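You operate a simulated robot arm through the tools that you are given. There is no shell and no other tool.

You are at the controls of a simulated robot arm. One attempt, no reset.

TASK
Roll the proud light strip flush on its primed bed and latch it.
Fine: seam roller, back where it stood; lid on the primer tin. Set down upright: seam roller.
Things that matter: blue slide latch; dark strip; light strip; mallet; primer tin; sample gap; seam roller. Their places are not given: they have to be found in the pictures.

Only the result counts: the job must be done as asked and must still hold three seconds after the hand-in. Knocking over, shifting, dropping, spilling or breaking anything else fails it. A push-on lid holds only when it is set on centred and level and pressed home; a screw cap is set on level and turned clockwise until tight.

THE ROBOT
A 7-joint arm with a two-finger parallel gripper, fixed in place. Base frame: the origin is on the floor under the middle of its stand, x ahead of it, y to its left, z up; the work surface is at about z = 55. Readings come in cm, degrees, newtons and seconds.
With the tool pointing down near the work surface it reaches from about 10 to 62 cm from the base axis. Its first joint turns from -66.0 to 66.0 degrees. Payload 1.57 kg.
Tool frame: the origin (TCP) lies between the finger pads and is the grasp point; the fingertips stand 3 cm ahead of it; z points along the fingers, y is the line along which they close. The gripper opens to 8 cm. The fingers are 1.7 cm wide and 1.2 cm thick; the gripper's body (4 by 8.2 cm) begins 8 cm behind the TCP.
Orientation is that of the tool frame in the base frame, as a unit quaternion [x, y, z, w]. With the fingers straight down and closing along the base's y, the tool's x points along the base's -x, its y along +y and its z along -z.

THE INTERFACE
- The arm moves only by the tool jog_arm. Its argument "series" is a list of rows, each a list of 6 numbers: the shift along the tool's x, y, z in units of 50 mm (1.0 is 50 mm), then the turn, a rotation vector about the tool's x, y, z in units of 6 degrees (1.0 is 6 degrees). In form: [[x, y, z, wx, wy, wz], ...]. A call has 1 to 20 rows; each row shifts and turns the commanded pose from where the row before left it, along the tool's axes as they then stand. "gripper" is the closure, from 0 (fully open) to 1 (shut), set as the call begins (left out, the last holds). A call with a number of a shift or a turn outside -1 to 1 is refused whole. Each row takes 0.2 s and may step no farther than 5 cm and 8.6 degrees from the row before; otherwise, or with a gripper value out of range, the whole call is refused. Where a pose cannot be reached the arm comes as near as it can. A force on the tool above 40 N (or 10 N above the force at the start of the call, whichever is more), or a blocked arm, ends the call early, and 0.2 s more pass. The fingers move at their own pace (about 7.2 cm/s each) and stop on an object; they squeeze with about 37 N. The grip force told is the motor's: it shows also when the fingers shut on nothing. Time passes only in rows, and 0.2 s behind the last, so rows that do not move let the fingers close. It gives the time, the measured TCP pose, the force on the tool (base axes), the opening and the grip force at its end, in the units of the frame above (readings bear some noise), with the torque about the TCP (base axes, N m) and any sound that the robot's microphone picked up.
- Cameras (640 x 400 px; columns grow to the right, rows downward): "scene" is fixed at [5.56, 44.12, 141.85]; the picture's right is [-0.80, -0.59, 0.00], its down [-0.43, 0.58, -0.69] and it looks along [0.41, -0.56, -0.72] (base axes); focal length 352 px, centre (320, 200). "wrist" rides on the gripper at [7.2, -0.7, -12.2] in the tool frame; the picture's right is [0.09, 1.00, 0.00], its down [-0.84, 0.08, -0.54] and it looks along [-0.54, 0.05, 0.84] (tool axes); focal length 238 px, centre (320, 200).
- grab_frame(camera): a new picture of that camera. The clock stands still meanwhile.
- locate(camera, pixels): for up to 12 pixels [column, row] of the newest picture of that camera ("zoom" is the newest enlarged one), the place [x, y, z] in the base frame of the surface seen there, good to about 0.3 cm, but the place of the scene camera against the robot may be out by one fixed shift of up to 1.8 cm in any direction. The clock stands still meanwhile.
- zoom(camera, box): a new picture of the part [left, top, right, bottom] of that camera's present view, enlarged. The clock stands still meanwhile.
- sign_off(): hands the job in; it is judged then, once.

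Unless the task says otherwise, let go and move clear before handing in.

The tools are called after ">>>" as a command line: name --pt "numbers of a row" for each row, then --argument value for the rest, lists and objects as JSON in quotes. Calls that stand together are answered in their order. jog_arm: Moves the arm, as the interface text tells. Its arguments: {"type":"object","properties":{"series":{"type":"array","items":{"type":"array","items":{"type":"number"}}},"gripper":{"type":"number"}},"required":["series"]} The other tools are called the same way: grab_frame (camera) takes a picture; locate (camera, pixels) gives the place of the surface under pixels of a picture; zoom (camera, box) takes an enlarged picture of a part of a camera's view; sign_off () hands the job in.

At the start:

```text
clock: 0.0
eef_pos: [33.93, -10.94, 94.36]
tool_rot: [0.001, 1.0, 0.0, 0.0]
force: [-0.2, -0.2, -0.3]
ft_torque: [0.02, 0.0, -0.02]
width: 8.02
grasp_force: 0.0
```

scene: 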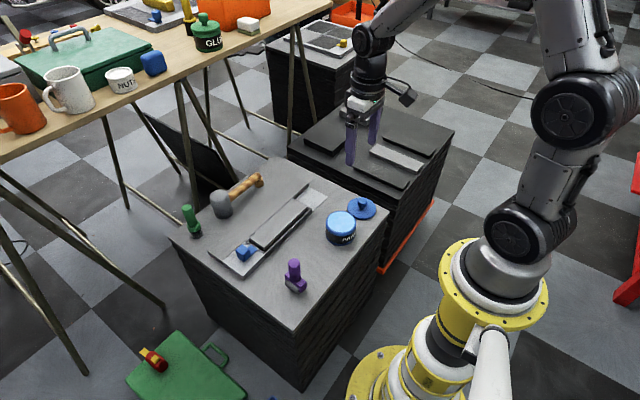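
wrist: 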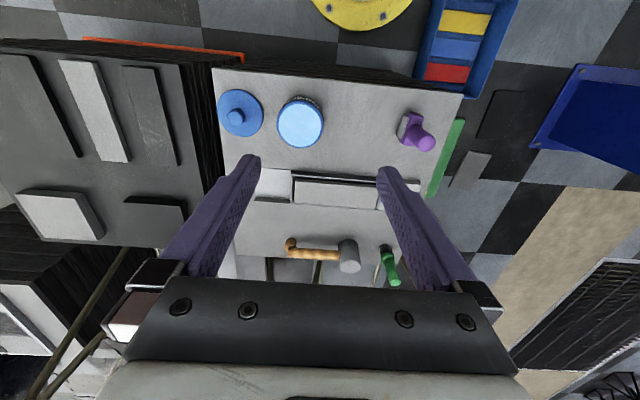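

The scene picture shows a bench with a strip bed (around 270,230), blue tin (340,228) and lid (360,208), a purple item (295,275), a green item (190,220) and the mallet (235,195). I'll zoom in to identify each.

>>> zoom --camera "scene" --box '[160, 150, 400, 300]'

>>> zoom --camera "wrist" --box '[200, 60, 480, 290]'

```text
2.67 times, centred on (280, 225) of scene
```

zoom: 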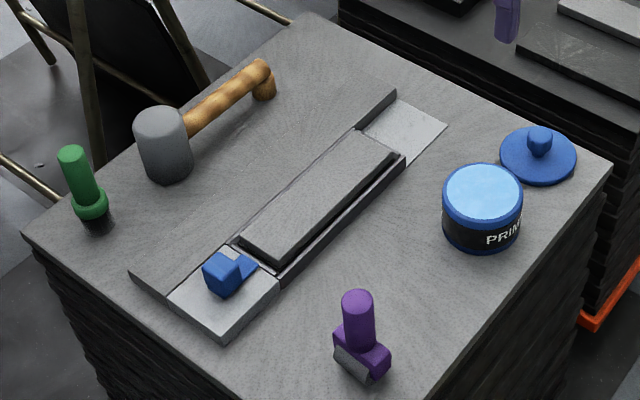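

```text
1.74 times, centred on (340, 175) of wrist
```

zoom: 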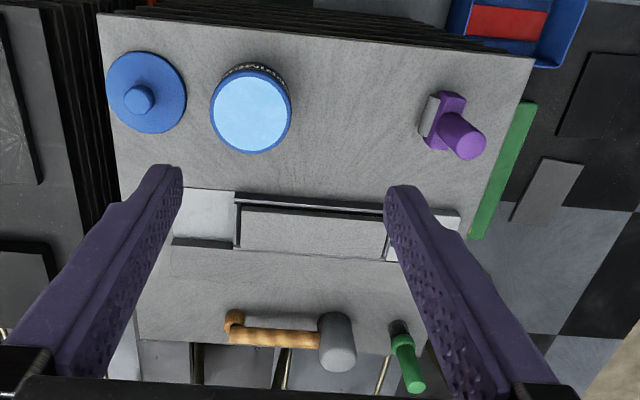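

The purple tool at zoom (360,335) has a grey roller at its foot, so it may be the seam roller. The strip, latch and green tool need a closer look.

>>> zoom --camera "scene" --box '[200, 180, 340, 280]'

>>> zoom --camera "scene" --box '[270, 240, 330, 300]'

>>> zoom --camera "scene" --box '[170, 190, 230, 250]'

>>> zoom --camera "scene" --box '[280, 100, 460, 220]'

>>> zoom --camera "wrist" --box '[220, 150, 440, 220]'

```text
4.00 times, centred on (270, 230) of scene
```

zoom: 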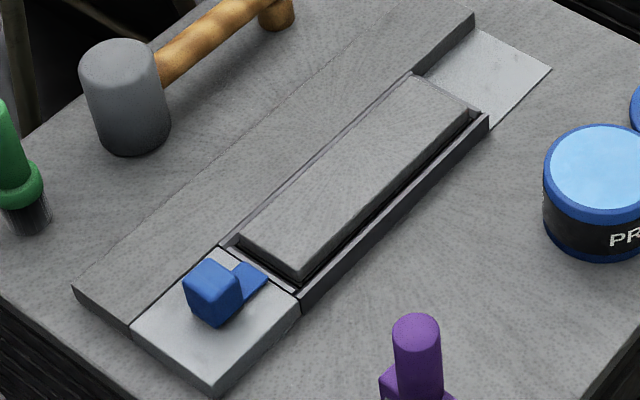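

```text
6.67 times, centred on (300, 270) of scene
```

zoom: 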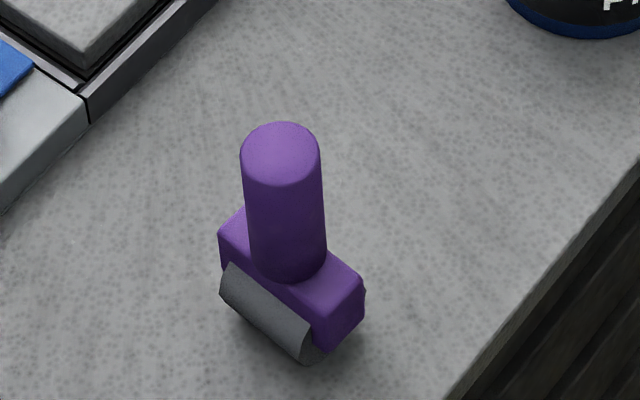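

```text
6.67 times, centred on (200, 220) of scene
```

zoom: 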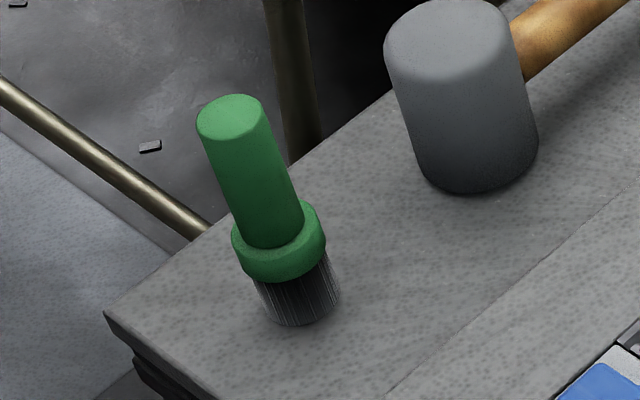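

```text
3.33 times, centred on (370, 160) of scene
```

zoom: 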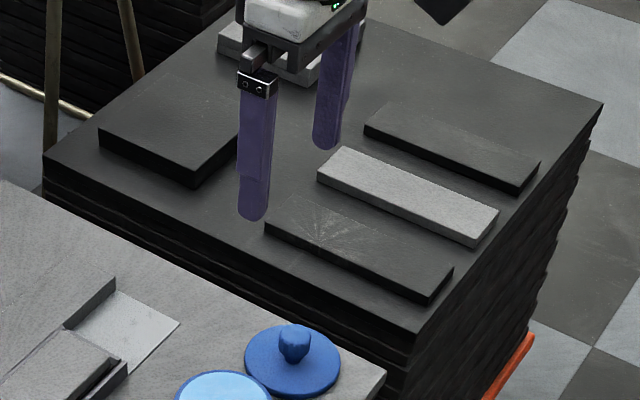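

```text
2.91 times, centred on (330, 185) of wrist
```

zoom: 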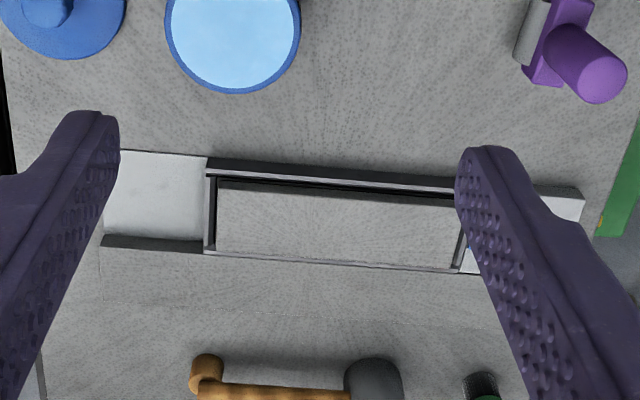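

The purple tool is the seam roller, with a grey cylinder at its foot; the green one is a brush. Next I'll measure heights and places around the bed using the wrist view.

>>> grab_frame --camera "wrist"

>>> locate --camera "wrist" --pixels '[[270, 190], [340, 192], [300, 176], [350, 180], [270, 205], [330, 230], [240, 112], [236, 98], [300, 122], [340, 150], [348, 255], [300, 250]]'

>>> locate --camera "scene" --pixels '[[293, 265], [246, 250], [255, 268], [315, 195], [280, 225], [300, 227], [340, 222], [361, 203], [222, 200], [189, 213], [230, 240], [295, 285]]'

```text
taken
```

wrist: 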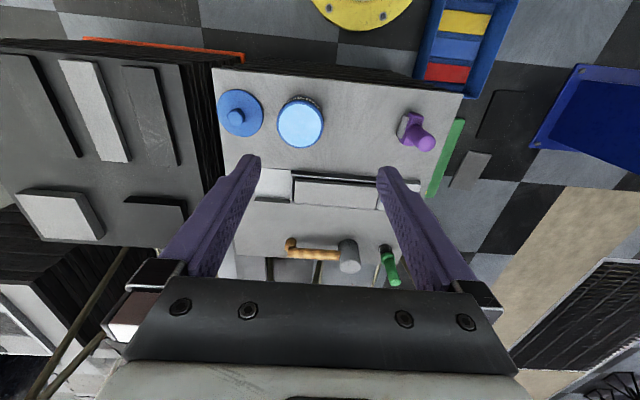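

```text
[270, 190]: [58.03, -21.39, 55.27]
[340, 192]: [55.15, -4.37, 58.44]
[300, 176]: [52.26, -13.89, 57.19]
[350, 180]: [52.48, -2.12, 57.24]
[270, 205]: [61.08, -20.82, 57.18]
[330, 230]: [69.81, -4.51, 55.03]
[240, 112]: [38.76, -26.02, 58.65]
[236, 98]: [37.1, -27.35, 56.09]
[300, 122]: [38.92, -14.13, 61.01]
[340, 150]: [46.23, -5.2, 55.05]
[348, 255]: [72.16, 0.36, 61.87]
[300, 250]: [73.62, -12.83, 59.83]
```

```text
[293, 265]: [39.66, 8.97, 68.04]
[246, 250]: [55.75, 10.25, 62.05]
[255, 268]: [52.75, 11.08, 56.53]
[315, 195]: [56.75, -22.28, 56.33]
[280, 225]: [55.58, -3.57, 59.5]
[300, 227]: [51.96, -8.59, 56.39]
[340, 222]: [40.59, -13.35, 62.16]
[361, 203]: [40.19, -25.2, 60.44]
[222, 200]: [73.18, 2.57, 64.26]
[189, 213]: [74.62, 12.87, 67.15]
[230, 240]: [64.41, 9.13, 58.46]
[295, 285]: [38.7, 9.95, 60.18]
```

The strip bed sits at about x 52–60, y −20 to +10, with its top near z 57–58. The arm is high and clear, so I'll bring the wrist camera lower and closer to see the strip and latch in detail.

>>> jog_arm --pt "0 0.5 0.7 0 0 0" --pt "0 0.5 0.7 0 0 0" --pt "0 0.4 0.7 0 0 0" --pt "0 0 0.8 0 0 0" --pt "0 0 0 0 0 0" --gripper 0

>>> grab_frame --camera "wrist"

```text
clock: 1.2
eef_pos: [33.85, -4.11, 80.13]
tool_rot: [0.0, 1.0, 0.0, -0.001]
force: [0.0, -0.4, 0.2]
ft_torque: [0.01, -0.01, -0.02]
width: 8.0
grasp_force: 0.1
```

```text
taken
```

wrist: 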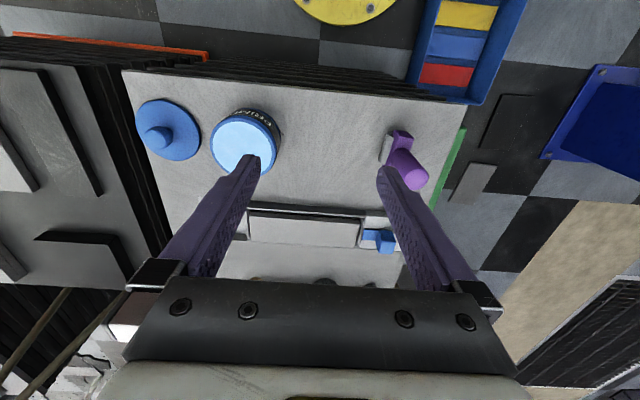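

The strip and latch now show between the fingers at rows 205–250, so I'll zoom in on them and measure.

>>> zoom --camera "wrist" --box '[220, 190, 420, 260]'

>>> zoom --camera "wrist" --box '[360, 110, 460, 200]'

>>> zoom --camera "wrist" --box '[120, 80, 300, 190]'

```text
3.20 times, centred on (320, 225) of wrist
```

zoom: 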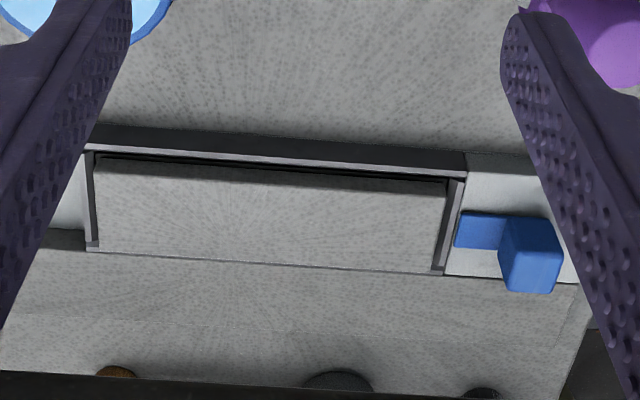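

```text
4.44 times, centred on (410, 155) of wrist
```

zoom: 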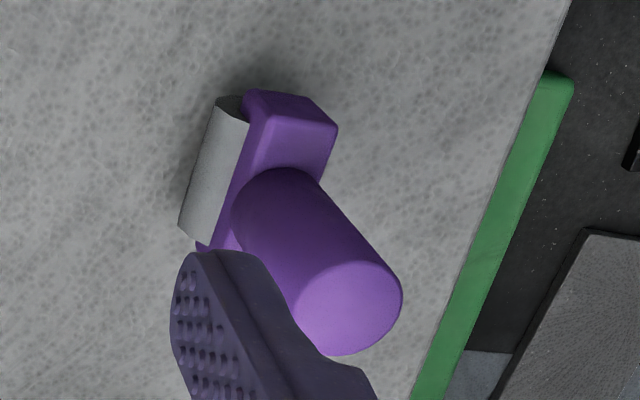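

```text
3.56 times, centred on (210, 135) of wrist
```

zoom: 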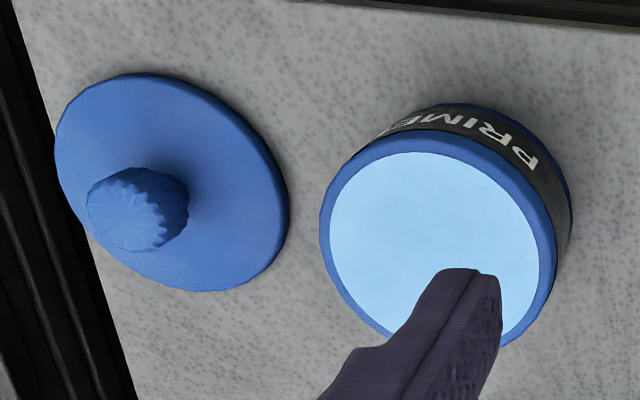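

The strip lies between rails with the blue latch and its tongue at its right-hand (+y) end, and the lid and tin are side by side. I'll measure the strip area finely.

>>> zoom --camera "wrist" --box '[220, 190, 420, 260]'

>>> locate --camera "zoom" --pixels '[[100, 165], [445, 188], [100, 245], [432, 266], [270, 210], [280, 148], [400, 164], [484, 228], [530, 270], [500, 185], [490, 262], [300, 310]]'

>>> locate --camera "zoom" --pixels '[[270, 175], [270, 250], [150, 210], [400, 225], [90, 200], [452, 220], [70, 215], [60, 238], [515, 240], [540, 225], [250, 262], [280, 135]]'

```text
3.20 times, centred on (320, 225) of wrist
```

zoom: 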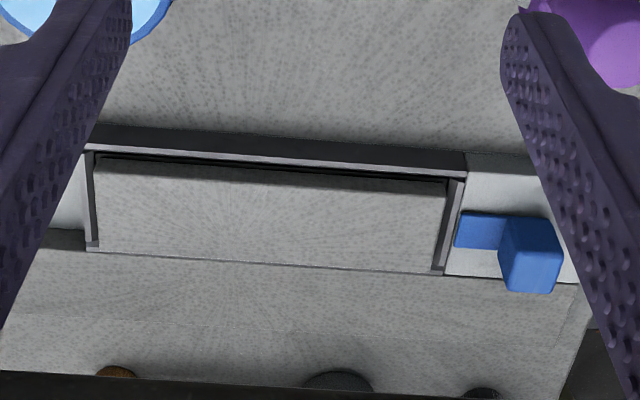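

```text
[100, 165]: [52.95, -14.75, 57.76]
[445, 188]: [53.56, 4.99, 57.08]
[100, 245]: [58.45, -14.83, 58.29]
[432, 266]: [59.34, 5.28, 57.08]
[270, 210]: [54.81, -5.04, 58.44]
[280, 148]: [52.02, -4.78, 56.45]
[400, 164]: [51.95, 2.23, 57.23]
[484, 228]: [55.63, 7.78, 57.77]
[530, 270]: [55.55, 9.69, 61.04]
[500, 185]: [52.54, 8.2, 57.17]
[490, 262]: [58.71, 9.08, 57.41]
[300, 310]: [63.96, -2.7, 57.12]
```

```text
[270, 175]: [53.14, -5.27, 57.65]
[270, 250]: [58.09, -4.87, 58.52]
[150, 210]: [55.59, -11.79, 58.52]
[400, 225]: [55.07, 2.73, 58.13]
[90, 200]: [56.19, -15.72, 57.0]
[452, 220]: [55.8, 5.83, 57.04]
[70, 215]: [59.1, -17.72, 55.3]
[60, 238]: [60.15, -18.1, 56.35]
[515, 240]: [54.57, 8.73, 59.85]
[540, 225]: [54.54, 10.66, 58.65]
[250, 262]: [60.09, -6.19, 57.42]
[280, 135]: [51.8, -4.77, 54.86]
```

The strip's top is at z≈58.4, against a frame and latch plate at z≈57.1, so it is proud by about 1.2 cm; the latch knob is near (55.5, 9.7). Next I'll move the wrist camera closer to the roller to see its shape and pose.

>>> jog_arm --pt "0.1 0.6 0.4 0 0 0" --pt "0.1 0.7 0.5 0 0 0" --pt "0.1 0.7 0.5 0 0 0" --pt "0.1 0.5 0.3 0 0 0" --pt "0 0 0 0 0 0"

>>> grab_frame --camera "wrist"

>>> zoom --camera "wrist" --box '[240, 80, 400, 230]'

```text
clock: 2.4
eef_pos: [31.67, 8.52, 71.17]
tool_rot: [0.001, 1.0, 0.0, -0.001]
force: [0.0, 0.3, 0.5]
ft_torque: [-0.01, 0.03, 0.0]
width: 7.98
grasp_force: 0.1
```

```text
taken
```

wrist: 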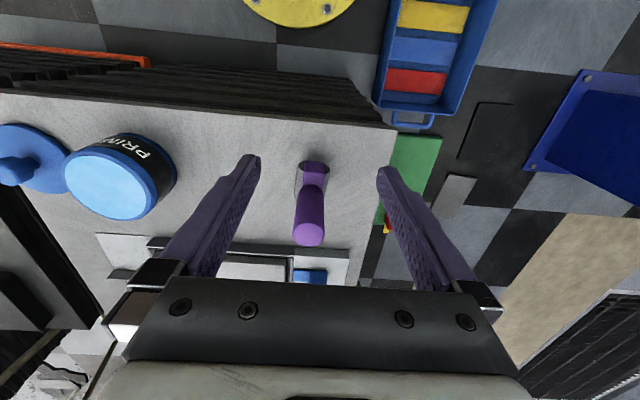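

```text
2.67 times, centred on (320, 155) of wrist
```

zoom: 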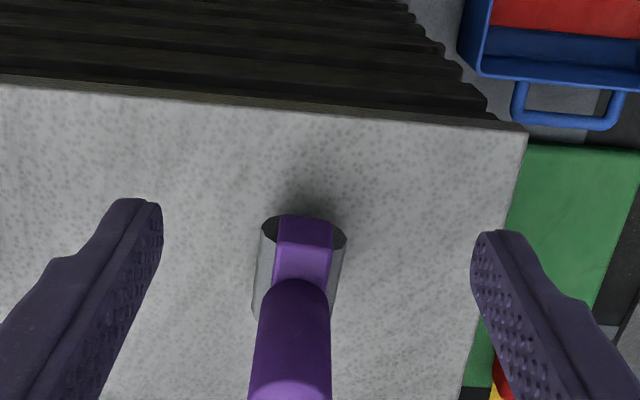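

The roller is a grey cylinder with its axis roughly along x, centred under the purple yoke and upright handle. I'll measure those parts.

>>> locate --camera "zoom" --pixels '[[305, 225], [300, 265], [290, 340], [295, 390], [270, 240], [340, 245], [260, 300], [334, 290], [325, 340], [262, 340], [305, 245], [300, 180]]'

>>> locate --camera "wrist" --pixels '[[309, 228], [309, 238], [300, 232], [318, 232], [309, 245], [312, 165], [306, 205], [300, 185], [325, 185], [309, 222]]'

>>> zoom --camera "wrist" --box '[270, 140, 350, 260]'

```text
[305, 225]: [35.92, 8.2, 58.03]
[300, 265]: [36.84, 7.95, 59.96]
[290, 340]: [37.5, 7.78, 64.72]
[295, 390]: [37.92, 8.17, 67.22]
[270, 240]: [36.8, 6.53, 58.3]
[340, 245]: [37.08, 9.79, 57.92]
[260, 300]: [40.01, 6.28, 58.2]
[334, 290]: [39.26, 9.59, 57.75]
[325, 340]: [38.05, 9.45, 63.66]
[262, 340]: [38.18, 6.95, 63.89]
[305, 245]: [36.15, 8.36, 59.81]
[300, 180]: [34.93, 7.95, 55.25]
```

```text
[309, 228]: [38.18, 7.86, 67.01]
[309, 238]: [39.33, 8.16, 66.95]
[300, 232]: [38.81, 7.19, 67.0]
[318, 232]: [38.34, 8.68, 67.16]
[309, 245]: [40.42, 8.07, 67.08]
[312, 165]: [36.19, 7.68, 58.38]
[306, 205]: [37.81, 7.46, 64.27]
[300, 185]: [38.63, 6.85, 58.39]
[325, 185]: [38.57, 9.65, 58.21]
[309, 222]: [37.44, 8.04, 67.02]
```

```text
3.33 times, centred on (310, 200) of wrist
```

zoom: 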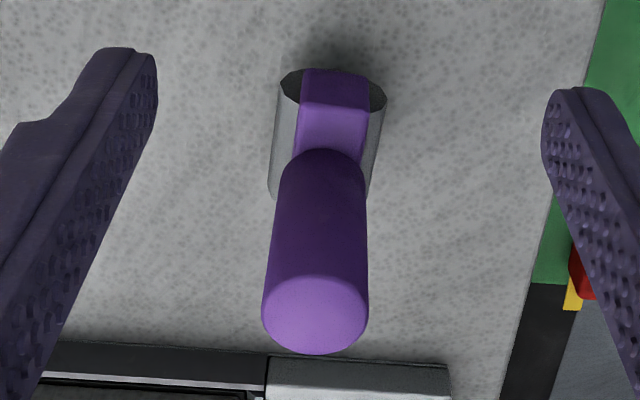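

The handle top is at z≈67.0, centred near (38.9, 8.05), and the yoke top is at z≈59.9. I'll take edge points on the handle and yoke to pin down its centre and yaw before gripping.

>>> locate --camera "zoom" --pixels '[[268, 312], [362, 312], [315, 282], [315, 348], [290, 330], [345, 335], [305, 105], [362, 105], [300, 145], [358, 148], [280, 100], [380, 110]]'

>>> locate --camera "zoom" --pixels '[[276, 190], [370, 180], [275, 150], [376, 140], [283, 220], [362, 220], [290, 180], [356, 180], [320, 250], [320, 180], [290, 80], [380, 92]]'

>>> zoom --camera "scene" --box '[260, 240, 330, 300]'

```text
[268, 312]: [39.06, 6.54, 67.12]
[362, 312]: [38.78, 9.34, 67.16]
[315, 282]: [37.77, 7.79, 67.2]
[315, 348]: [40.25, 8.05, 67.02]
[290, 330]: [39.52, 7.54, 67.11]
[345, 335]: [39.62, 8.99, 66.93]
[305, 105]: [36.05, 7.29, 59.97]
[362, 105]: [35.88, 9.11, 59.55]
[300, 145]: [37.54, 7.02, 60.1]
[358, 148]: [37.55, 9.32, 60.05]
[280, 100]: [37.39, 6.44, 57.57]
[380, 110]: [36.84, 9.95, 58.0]
```

```text
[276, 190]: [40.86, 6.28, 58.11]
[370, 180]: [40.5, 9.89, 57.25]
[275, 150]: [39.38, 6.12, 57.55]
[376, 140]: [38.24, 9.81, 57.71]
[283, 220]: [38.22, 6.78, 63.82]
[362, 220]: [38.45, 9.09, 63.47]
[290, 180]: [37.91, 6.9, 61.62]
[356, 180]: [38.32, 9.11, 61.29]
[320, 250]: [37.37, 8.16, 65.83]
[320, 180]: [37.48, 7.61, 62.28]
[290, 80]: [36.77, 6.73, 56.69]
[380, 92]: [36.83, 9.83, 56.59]
```

```text
6.67 times, centred on (295, 270) of scene
```

zoom: 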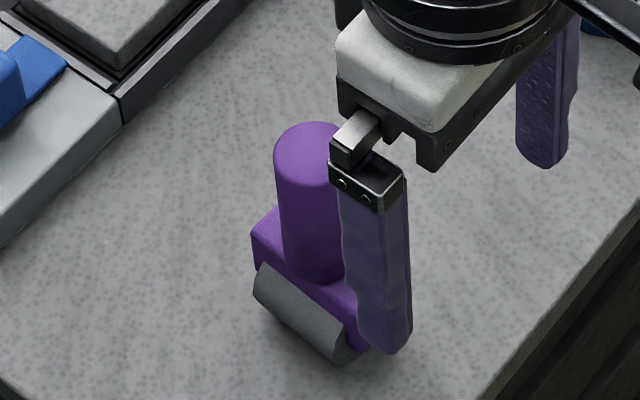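

The handle is centred at about (39.0, 7.95) with a diameter near 2.9 cm, and the roller axis is within a few degrees of base x. I'll move over it and come straight down with open fingers on either side.

>>> jog_arm --pt "-0.7 -0.05 0 0 0 0" --pt "-0.766 -0.06 0 0 0 0" --pt "0 0 0.5 0 0 0" --pt "0 0 0.5 0 0 0" --pt "0 0 0.3 0 0 0" --pt "0 0 0.3 0 0 0" --pt "0 0 0 0 0 0" --gripper 0

>>> grab_frame --camera "wrist"

>>> zoom --camera "scene" --box '[240, 200, 360, 300]'

```text
clock: 4.0
eef_pos: [39.18, 7.91, 63.51]
tool_rot: [0.0, 1.0, 0.001, 0.0]
force: [0.1, -0.1, -0.4]
ft_torque: [-0.01, -0.02, -0.02]
width: 8.0
grasp_force: 0.0
```

```text
taken
```

wrist: 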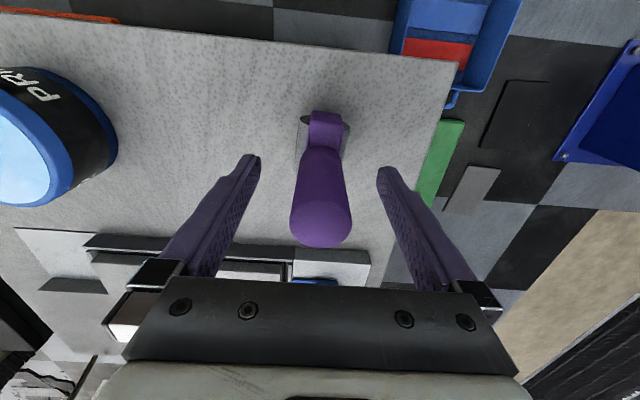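

```text
4.00 times, centred on (300, 250) of scene
```

zoom: 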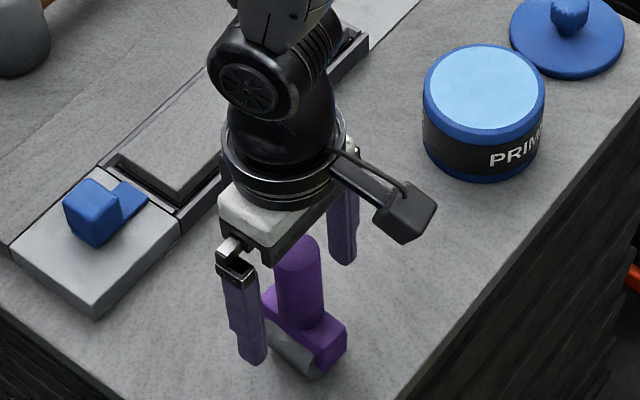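

The handle stands between the fingers. I'll check that it is centred before closing.

>>> locate --camera "wrist" --pixels '[[294, 224], [349, 224], [321, 206], [321, 244], [321, 225], [305, 170], [337, 170], [310, 125], [343, 125], [326, 118], [302, 140], [349, 128]]'

```text
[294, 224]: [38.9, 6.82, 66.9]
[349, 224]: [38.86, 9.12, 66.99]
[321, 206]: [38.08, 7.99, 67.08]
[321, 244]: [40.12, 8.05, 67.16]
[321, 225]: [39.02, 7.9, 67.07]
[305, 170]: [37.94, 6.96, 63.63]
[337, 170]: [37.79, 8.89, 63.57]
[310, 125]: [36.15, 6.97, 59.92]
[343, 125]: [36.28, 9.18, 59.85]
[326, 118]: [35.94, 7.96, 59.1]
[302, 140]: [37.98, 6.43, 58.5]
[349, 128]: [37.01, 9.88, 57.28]
```

It is centred to within 0.2 cm, so I'll lower slightly and close on the handle.

>>> jog_arm --pt "0.03 0 0.07 0 0 0" --pt "0 0 0 0 0 0" --gripper 0

>>> jog_arm --pt "0 0 0 0 0 0" --pt "0 0 0 0 0 0" --pt "0 0 0 0 0 0" --pt "0 0 0 0 0 0" --gripper 1

>>> grab_frame --camera "wrist"

```text
clock: 4.6
eef_pos: [39.09, 8.01, 63.24]
tool_rot: [0.0, 1.0, 0.0, -0.001]
force: [-0.6, -0.6, -0.8]
ft_torque: [0.0, 0.0, 0.0]
width: 7.99
grasp_force: 0.0
```

```text
clock: 5.6
eef_pos: [39.08, 8.0, 63.2]
tool_rot: [0.001, 1.0, 0.001, 0.001]
force: [0.8, -0.7, 0.1]
ft_torque: [-0.08, -0.05, 0.0]
width: 2.93
grasp_force: 36.5
```

```text
taken
```

wrist: 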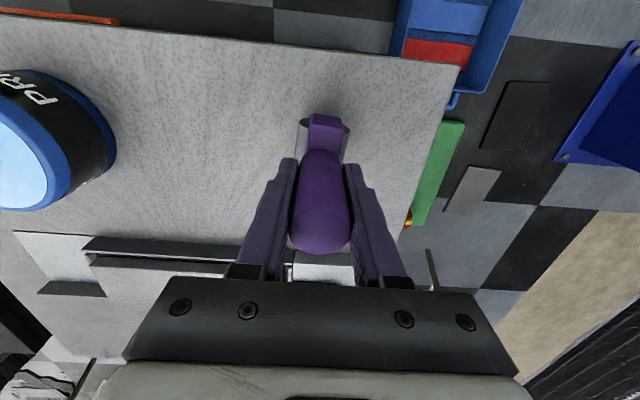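

The grip is firm at 2.93 cm, and the home pose is TCP (39.08, 8.0, 63.2). I'll lift the roller straight up and move back over the strip area for a close look.

>>> jog_arm --pt "0 0 -0.2 0 0 0" --pt "0 0 -0.5 0 0 0" --pt "0 0 -0.7 0 0 0" --pt "0 0 -0.6 0 0 0" --pt "0 0 0 0 0 0"

>>> grab_frame --camera "wrist"

>>> zoom --camera "scene" --box '[200, 170, 380, 300]'

```text
clock: 6.8
eef_pos: [38.99, 7.95, 73.05]
tool_rot: [0.0, 1.0, 0.0, -0.001]
force: [-0.2, 0.2, -3.0]
ft_torque: [0.0, -0.01, 0.02]
width: 2.94
grasp_force: 36.3
```

```text
taken
```

wrist: 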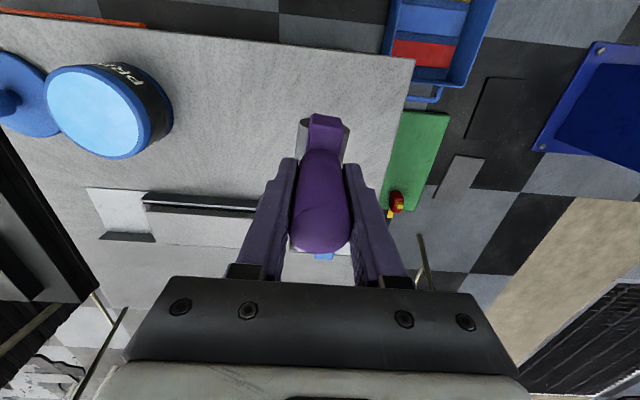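

```text
3.08 times, centred on (290, 235) of scene
```

zoom: 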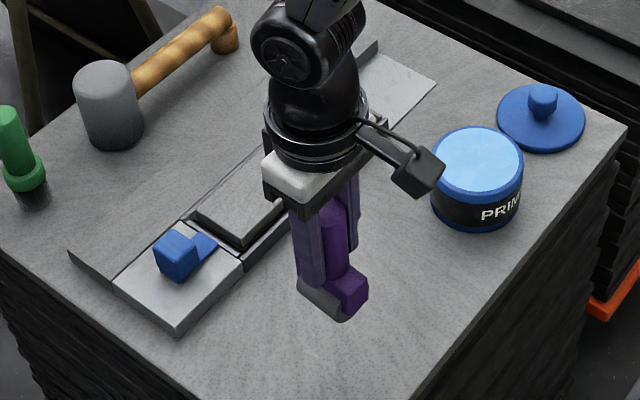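

The roller is held upright and weighs about 3 N. Now I'll move toward the middle of the strip, still high and slightly short of it, to look at the strip.

>>> jog_arm --pt "0 -0.6 0 0 0 0" --pt "0 -0.7 0 0 0 0" --pt "0 -0.7 0 0 0 0" --pt "0 -0.6 0 0 0 0" --pt "-0.4 0 0 0 0 0" --pt "0 0 0 0 0 0"

>>> grab_frame --camera "wrist"

>>> zoom --camera "wrist" --box '[120, 150, 520, 290]'

```text
clock: 8.2
eef_pos: [40.9, -5.09, 73.16]
tool_rot: [0.0, 1.0, 0.0, 0.0]
force: [0.0, 0.4, -2.4]
ft_torque: [0.05, 0.0, -0.02]
width: 2.92
grasp_force: 37.6
```

```text
taken
```

wrist: 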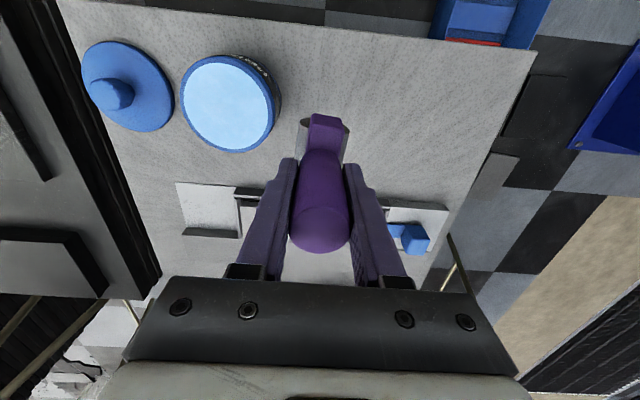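

```text
1.60 times, centred on (320, 220) of wrist
```

zoom: 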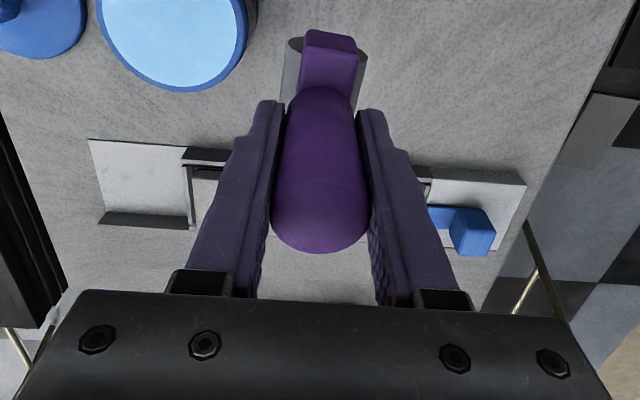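

The path over the strip is clear: the roller bottom is at about z 65, above everything near the bed. I'll move to over the latch-side end of the strip at (56.1, 3.3), still high.

>>> jog_arm --pt "-0.7 0.2 0 0 0 0" --pt "-0.8 0.5 0 0 0 0" --pt "-0.8 0.5 0 0 0 0" --pt "-0.74 0.48 0 0 0 0" --pt "0 0 0 0 0 0"

>>> grab_frame --camera "wrist"

>>> zoom --camera "scene" --box '[200, 170, 340, 280]'

```text
clock: 9.4
eef_pos: [56.62, 3.16, 73.16]
tool_rot: [0.0, 1.0, 0.0, -0.001]
force: [-0.6, 0.2, -2.3]
ft_torque: [0.05, 0.03, 0.0]
width: 2.91
grasp_force: 36.9
```

```text
taken
```

wrist: 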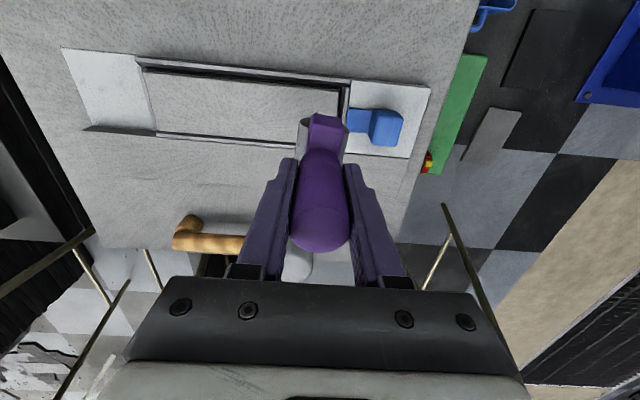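

```text
3.64 times, centred on (270, 225) of scene
```

zoom: 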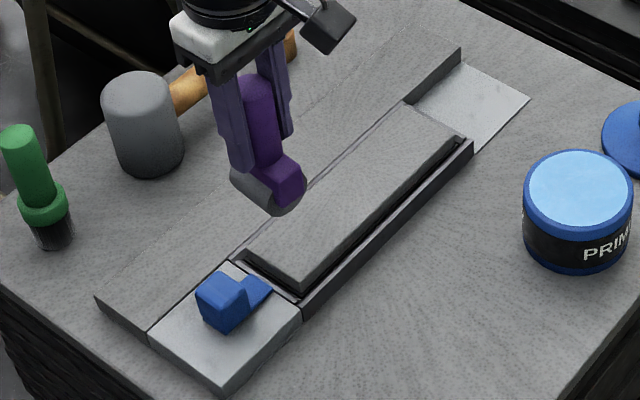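

The wrist view now shows the whole strip from above (columns 60–430, rows 50–160). I'll zoom in and measure its edges finely.

>>> zoom --camera "wrist" --box '[50, 30, 450, 180]'

>>> locate --camera "zoom" --pixels '[[160, 72], [180, 155], [400, 172], [450, 93], [250, 82], [260, 160], [350, 88], [340, 165], [300, 125], [200, 120], [430, 130], [170, 115]]'

>>> locate --camera "zoom" --pixels '[[200, 58], [400, 72], [480, 80], [477, 120], [500, 140], [510, 145], [540, 150], [555, 160], [60, 100], [80, 160], [130, 165], [600, 110]]'

```text
1.60 times, centred on (250, 105) of wrist
```

zoom: 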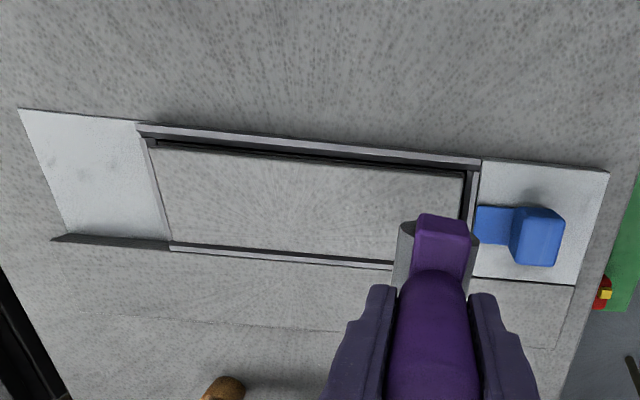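

```text
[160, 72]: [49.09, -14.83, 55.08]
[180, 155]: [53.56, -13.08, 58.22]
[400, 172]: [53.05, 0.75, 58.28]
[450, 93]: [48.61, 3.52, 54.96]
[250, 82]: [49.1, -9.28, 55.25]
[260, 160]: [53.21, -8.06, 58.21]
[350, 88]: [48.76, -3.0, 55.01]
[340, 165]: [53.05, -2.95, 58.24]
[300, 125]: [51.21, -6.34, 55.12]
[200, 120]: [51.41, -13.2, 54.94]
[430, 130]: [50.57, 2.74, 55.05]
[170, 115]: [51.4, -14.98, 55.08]
```

```text
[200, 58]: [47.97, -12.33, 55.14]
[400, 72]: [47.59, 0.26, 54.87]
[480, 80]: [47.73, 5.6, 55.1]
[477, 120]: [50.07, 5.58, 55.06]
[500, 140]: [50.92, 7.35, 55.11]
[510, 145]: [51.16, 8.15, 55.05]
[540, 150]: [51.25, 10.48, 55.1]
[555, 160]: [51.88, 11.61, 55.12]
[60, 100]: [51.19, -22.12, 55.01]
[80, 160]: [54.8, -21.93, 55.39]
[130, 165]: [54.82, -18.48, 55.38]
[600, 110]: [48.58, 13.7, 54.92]
```

Now that I have the enlarged picture, I'll measure the strip's real edges, the frame and the latch.

>>> locate --camera "zoom" --pixels '[[160, 152], [455, 182], [172, 236], [385, 258], [308, 165], [280, 246], [300, 205], [158, 170], [168, 225], [460, 200], [310, 140], [470, 190]]'

>>> locate --camera "zoom" --pixels '[[478, 225], [495, 240], [495, 212], [535, 215], [540, 245], [560, 240], [520, 225], [485, 185], [580, 200], [570, 275], [490, 265], [90, 190]]'

```text
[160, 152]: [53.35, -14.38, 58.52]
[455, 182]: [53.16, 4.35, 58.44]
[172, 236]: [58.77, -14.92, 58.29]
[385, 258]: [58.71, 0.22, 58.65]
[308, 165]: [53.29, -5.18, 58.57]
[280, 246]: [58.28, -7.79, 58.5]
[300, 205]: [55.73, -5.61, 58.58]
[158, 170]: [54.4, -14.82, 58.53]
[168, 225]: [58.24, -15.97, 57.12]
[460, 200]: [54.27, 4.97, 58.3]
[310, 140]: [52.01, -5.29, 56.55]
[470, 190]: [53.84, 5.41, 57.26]
```

```text
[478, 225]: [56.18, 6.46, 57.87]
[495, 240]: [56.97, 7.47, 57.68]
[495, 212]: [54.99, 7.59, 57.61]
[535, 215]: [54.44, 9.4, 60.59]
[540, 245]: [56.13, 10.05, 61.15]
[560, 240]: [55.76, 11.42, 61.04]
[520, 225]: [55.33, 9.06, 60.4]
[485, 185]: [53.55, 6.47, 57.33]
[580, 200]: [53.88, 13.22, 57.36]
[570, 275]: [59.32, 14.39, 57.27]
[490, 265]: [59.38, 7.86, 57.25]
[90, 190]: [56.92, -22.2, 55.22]
```

The strip is x 53.1–58.9, y −15 to 5, top z 58.5, with the frame at z 57.25 and the knob at x 54.4–57.2, y 8.8–11.6, z 61.1. Before pressing, I'll check the second plinth for another strip or gap.

>>> zoom --camera "scene" --box '[280, 100, 460, 220]'

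>>> zoom --camera "scene" --box '[220, 160, 340, 280]'

```text
3.33 times, centred on (370, 160) of scene
```

zoom: 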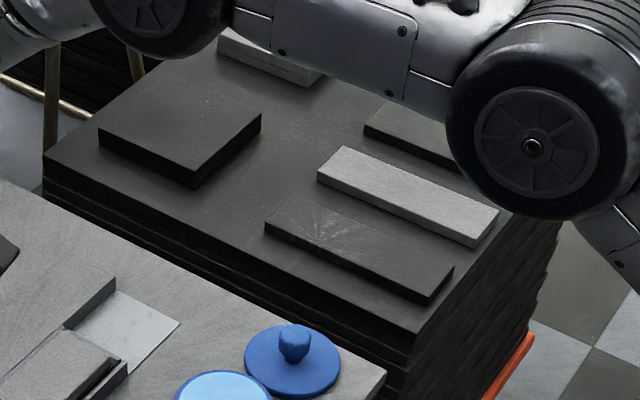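

```text
3.33 times, centred on (280, 220) of scene
```

zoom: 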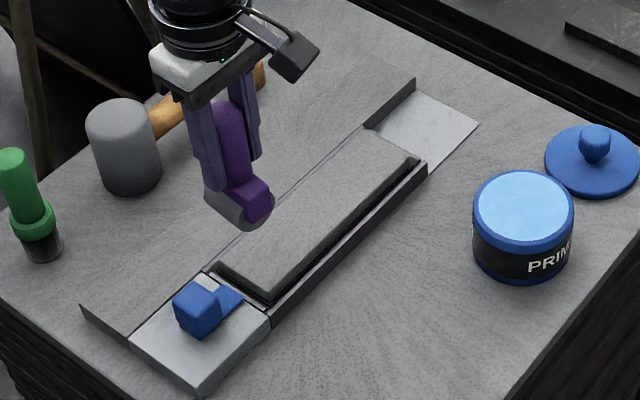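

The second plinth only carries loose samples; the single bed with a latch is on this bench. I'll shift to x 56.1 and come down to just above the strip's top, where contact is expected at TCP z≈66.7.

>>> jog_arm --pt "0.1 0 0.3 0 0 0" --pt "0 0 0.4 0 0 0" --pt "0 0 0.3 0 0 0" --pt "0 0 0.16 0 0 0" --pt "0 0 0 0 0 0"

>>> zoom --camera "scene" --box '[200, 180, 330, 280]'

```text
clock: 10.6
eef_pos: [55.67, 3.3, 67.4]
tool_rot: [0.0, 1.0, 0.0, 0.001]
force: [-1.0, 0.7, -2.5]
ft_torque: [0.01, -0.02, 0.01]
width: 2.93
grasp_force: 37.0
```

```text
4.00 times, centred on (265, 230) of scene
```

zoom: 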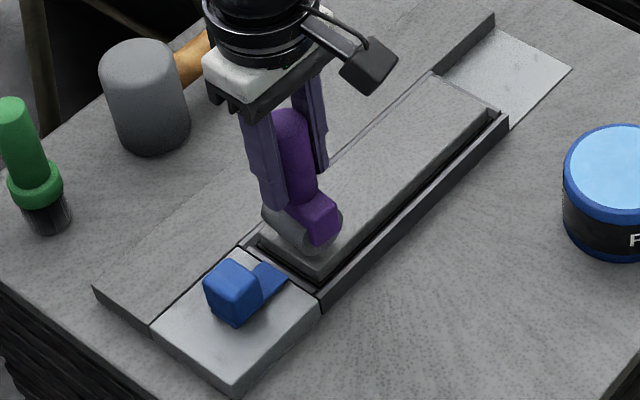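

The roller hovers just above the strip near its latch end. I'll take one still reading to settle, then lower in millimetre steps to find contact.

>>> jog_arm --pt "0 0 0 0 0 0" --pt "0 0 0.06 0 0 0"

>>> jog_arm --pt "0 0 0.06 0 0 0" --pt "0 0 0.02 0 0 0" --pt "0 0 0.02 0 0 0"

```text
clock: 11.2
eef_pos: [55.69, 3.31, 67.14]
tool_rot: [0.0, 1.0, -0.001, 0.0]
force: [-0.2, -0.5, -1.4]
ft_torque: [-0.03, 0.01, 0.01]
width: 2.93
grasp_force: 36.7
```

```text
clock: 12.0
eef_pos: [55.75, 3.3, 66.44]
tool_rot: [0.0, 1.0, 0.0, -0.001]
force: [-0.2, 0.2, -3.1]
ft_torque: [-0.05, 0.0, -0.04]
width: 2.95
grasp_force: 36.8
```

There is no contact yet at z 66.44, so I'll nudge x to the strip's centreline and keep lowering slowly.

>>> jog_arm --pt "-0.07 0 0 0 0 0" --pt "0 0 0.02 0 0 0" --pt "0 0 0.02 0 0 0" --pt "0 0 0 0 0 0"

>>> jog_arm --pt "0 0 0.02 0 0 0" --pt "0 0 0.02 0 0 0" --pt "0 0 0 0 0 0"

```text
clock: 13.0
eef_pos: [56.07, 3.24, 66.38]
tool_rot: [-0.001, 1.0, 0.0, -0.001]
force: [-0.3, 0.2, -1.9]
ft_torque: [0.06, -0.02, 0.05]
width: 2.93
grasp_force: 37.1
```

```text
clock: 13.8
eef_pos: [55.97, 3.4, 66.15]
tool_rot: [0.0, 1.0, 0.0, -0.001]
force: [0.8, -1.3, -2.6]
ft_torque: [0.0, 0.01, 0.04]
width: 2.93
grasp_force: 37.2
```

At z 66.15 the force is still just the tool's weight, so I'll look at the contact area before going on.

>>> zoom --camera "scene" --box '[220, 200, 310, 270]'

>>> grab_frame --camera "wrist"

>>> zoom --camera "wrist" --box '[180, 40, 460, 200]'

```text
5.71 times, centred on (265, 235) of scene
```

zoom: 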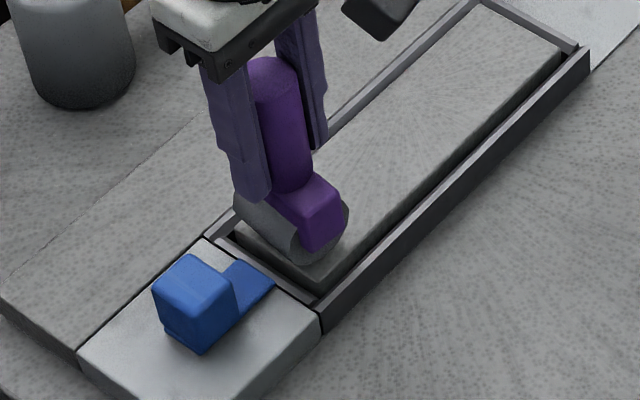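

```text
taken
```

wrist: 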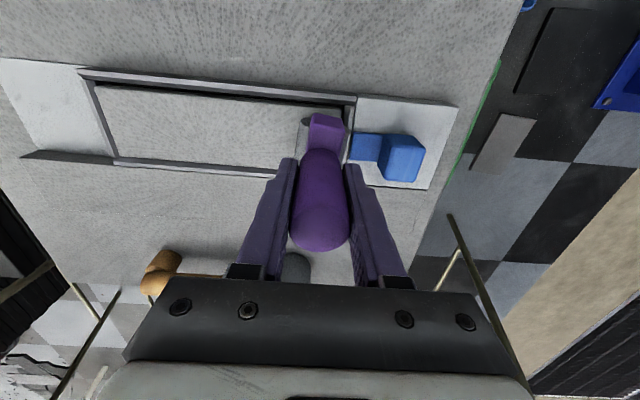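

```text
2.29 times, centred on (320, 120) of wrist
```

zoom: 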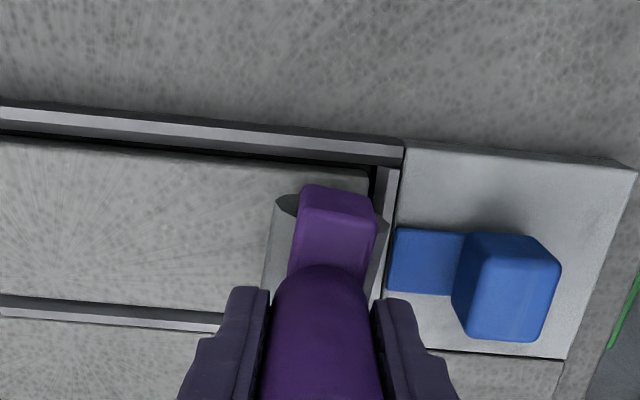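

It looks as though the strip is already giving under the roller. I'll measure the strip's height along its length.

>>> locate --camera "zoom" --pixels '[[20, 160], [20, 280], [100, 220], [180, 230], [250, 240], [250, 180], [350, 180], [200, 120], [385, 190], [410, 180], [390, 260], [240, 200]]'

>>> locate --camera "wrist" --pixels '[[110, 95], [130, 120], [150, 150], [200, 130], [240, 130], [270, 140], [285, 115], [300, 118], [320, 112], [318, 128], [270, 85], [175, 110]]'

```text
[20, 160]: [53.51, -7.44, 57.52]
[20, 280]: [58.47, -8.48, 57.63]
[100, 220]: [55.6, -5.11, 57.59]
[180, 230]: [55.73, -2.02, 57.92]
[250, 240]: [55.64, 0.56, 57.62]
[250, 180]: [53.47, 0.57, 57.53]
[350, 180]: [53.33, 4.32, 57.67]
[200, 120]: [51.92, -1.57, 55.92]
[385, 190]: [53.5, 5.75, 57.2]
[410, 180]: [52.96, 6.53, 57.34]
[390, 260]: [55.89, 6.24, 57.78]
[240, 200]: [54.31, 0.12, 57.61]
```

```text
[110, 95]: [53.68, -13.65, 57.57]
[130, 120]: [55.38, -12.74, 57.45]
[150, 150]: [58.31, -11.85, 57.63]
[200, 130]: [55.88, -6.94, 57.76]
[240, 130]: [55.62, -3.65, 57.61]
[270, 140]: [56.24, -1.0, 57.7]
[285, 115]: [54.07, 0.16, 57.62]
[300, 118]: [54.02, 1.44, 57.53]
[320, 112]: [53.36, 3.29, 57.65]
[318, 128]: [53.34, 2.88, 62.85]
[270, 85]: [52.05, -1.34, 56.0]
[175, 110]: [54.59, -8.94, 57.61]
```

The strip has sunk evenly from z 58.5 to about 57.6, with about 0.35 cm left to flush. I'll press a little more and watch the force.

>>> jog_arm --pt "0 0 0.02 0 0 0" --pt "0 0 0.02 0 0 0" --pt "0 0 0 0 0 0"

>>> jog_arm --pt "0 0 0.02 0 0 0" --pt "0 0 0.02 0 0 0" --pt "0 0 0 0 0 0"

```text
clock: 14.6
eef_pos: [56.15, 3.37, 65.99]
tool_rot: [0.001, 1.0, 0.001, 0.0]
force: [-0.6, 1.0, -1.3]
ft_torque: [0.01, 0.04, 0.03]
width: 2.93
grasp_force: 37.2
```

```text
clock: 15.4
eef_pos: [56.11, 3.37, 65.62]
tool_rot: [-0.001, 1.0, 0.0, 0.0]
force: [0.8, -0.3, -1.7]
ft_torque: [0.04, -0.01, -0.01]
width: 2.94
grasp_force: 36.8
```

There is still almost no resistance at z 65.62 (roller bottom ≈57.4). I'll continue in small steps until the force rises.

>>> jog_arm --pt "0 0 0.02 0 0 0" --pt "0 0 0.02 0 0 0" --pt "0 0 0 0 0 0"

>>> jog_arm --pt "0 0 0.02 0 0 0" --pt "0 0 0 0 0 0"

>>> grab_frame --camera "wrist"

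>>> locate --camera "wrist" --pixels '[[110, 95], [130, 120], [150, 150], [200, 130], [240, 130], [270, 140], [285, 115], [300, 110], [320, 112], [380, 110], [100, 80], [175, 110]]'

```text
clock: 16.2
eef_pos: [56.02, 3.34, 65.44]
tool_rot: [-0.001, 1.0, 0.0, 0.0]
force: [1.1, 0.9, -0.2]
ft_torque: [0.02, 0.06, 0.02]
width: 2.93
grasp_force: 36.7
```

```text
clock: 16.8
eef_pos: [56.12, 3.34, 65.5]
tool_rot: [0.0, 1.0, 0.0, 0.0]
force: [-0.2, -1.4, 3.0]
ft_torque: [-0.05, 0.09, 0.04]
width: 2.92
grasp_force: 37.0
```

```text
taken
```

wrist: 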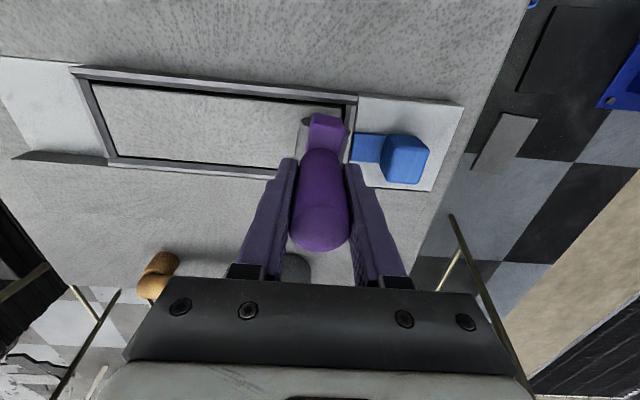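

```text
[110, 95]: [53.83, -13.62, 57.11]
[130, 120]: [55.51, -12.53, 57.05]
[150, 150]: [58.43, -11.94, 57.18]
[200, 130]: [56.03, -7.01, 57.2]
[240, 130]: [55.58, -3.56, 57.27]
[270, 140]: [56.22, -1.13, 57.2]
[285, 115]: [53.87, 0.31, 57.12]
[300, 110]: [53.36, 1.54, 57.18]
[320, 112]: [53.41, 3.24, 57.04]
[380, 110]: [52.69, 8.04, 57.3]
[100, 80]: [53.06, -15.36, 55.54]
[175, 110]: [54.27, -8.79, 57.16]
```

The strip now reads z≈57.15, level with the frame at 57.25, and the force has begun to rise (+5 N net). I'll add some pressure before rolling along the length.

>>> jog_arm --pt "0 0 0.02 0 0 0" --pt "0 0 0 0 0 0"

>>> jog_arm --pt "0 0 0.02 0 0 0" --pt "0 0 0 0 0 0"

```text
clock: 17.4
eef_pos: [56.11, 3.41, 65.51]
tool_rot: [0.0, 1.0, 0.0, 0.0]
force: [-3.0, -1.9, 12.7]
ft_torque: [-0.21, 0.42, 0.03]
width: 2.94
grasp_force: 36.4
```

```text
clock: 18.0
eef_pos: [56.14, 3.46, 65.29]
tool_rot: [0.0, 1.0, 0.0, 0.001]
force: [-5.4, -3.1, 21.0]
ft_torque: [-0.26, 0.63, 0.02]
width: 2.94
grasp_force: 37.0
```

The press is now about 23 N net and steady. I'll roll toward −y in 0.8 cm steps and watch the force.

>>> jog_arm --pt "0 -0.1 0 0 0 0" --pt "0 -0.16 0 0 0 0" --pt "0 -0.16 0 0 0 0" --pt "0 -0.16 0 0 0 0" --pt "0 -0.16 0 0 0 0" --pt "0 0 0 0 0 0"

>>> zoom --camera "scene" --box '[200, 180, 340, 280]'

```text
clock: 19.4
eef_pos: [56.2, -0.3, 65.46]
tool_rot: [0.0, 1.0, 0.0, 0.001]
force: [0.6, 6.1, 18.9]
ft_torque: [0.33, -0.15, 0.06]
width: 2.94
grasp_force: 37.0
```

```text
4.00 times, centred on (270, 230) of scene
```

zoom: 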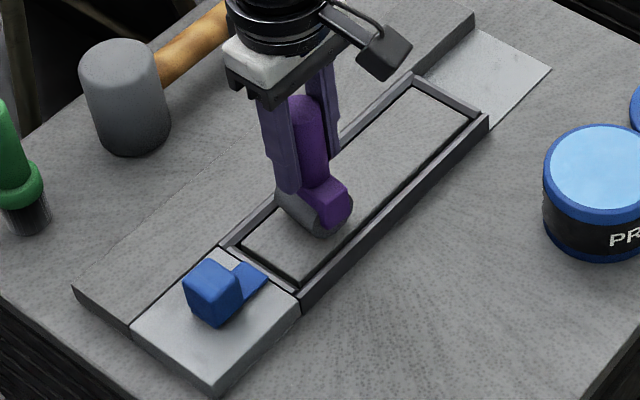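

The roll works: about 19 N down with a mild drag of 6 N, and the strip looks flush behind the roller. I'll continue toward the far end in two stages.

>>> jog_arm --pt "0 -0.16 0 0 0 0" --pt "0 -0.16 0 0 0 0" --pt "0 -0.16 0 0 0 0" --pt "0 -0.16 0 0 0 0" --pt "0 -0.16 0 0 0 0" --pt "0 -0.16 0 0 0 0" --pt "0 -0.16 0 0 0 0" --pt "0 -0.16 0 0 0 0"

>>> zoom --camera "scene" --box '[200, 180, 340, 280]'

```text
clock: 21.2
eef_pos: [56.18, -6.79, 65.36]
tool_rot: [0.001, 1.0, 0.0, 0.001]
force: [-0.3, 7.6, 19.9]
ft_torque: [0.47, -0.06, 0.01]
width: 2.92
grasp_force: 37.0
```

```text
4.00 times, centred on (270, 230) of scene
```

zoom: 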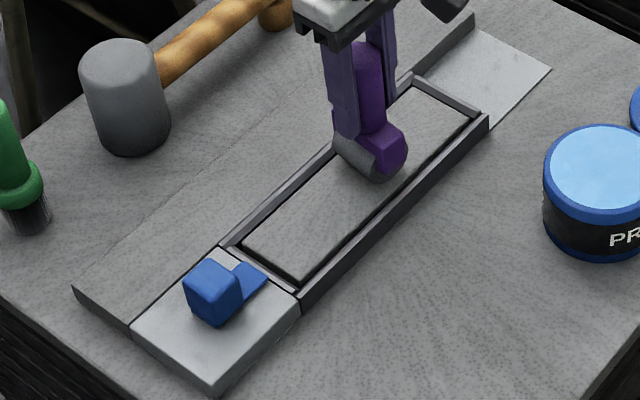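

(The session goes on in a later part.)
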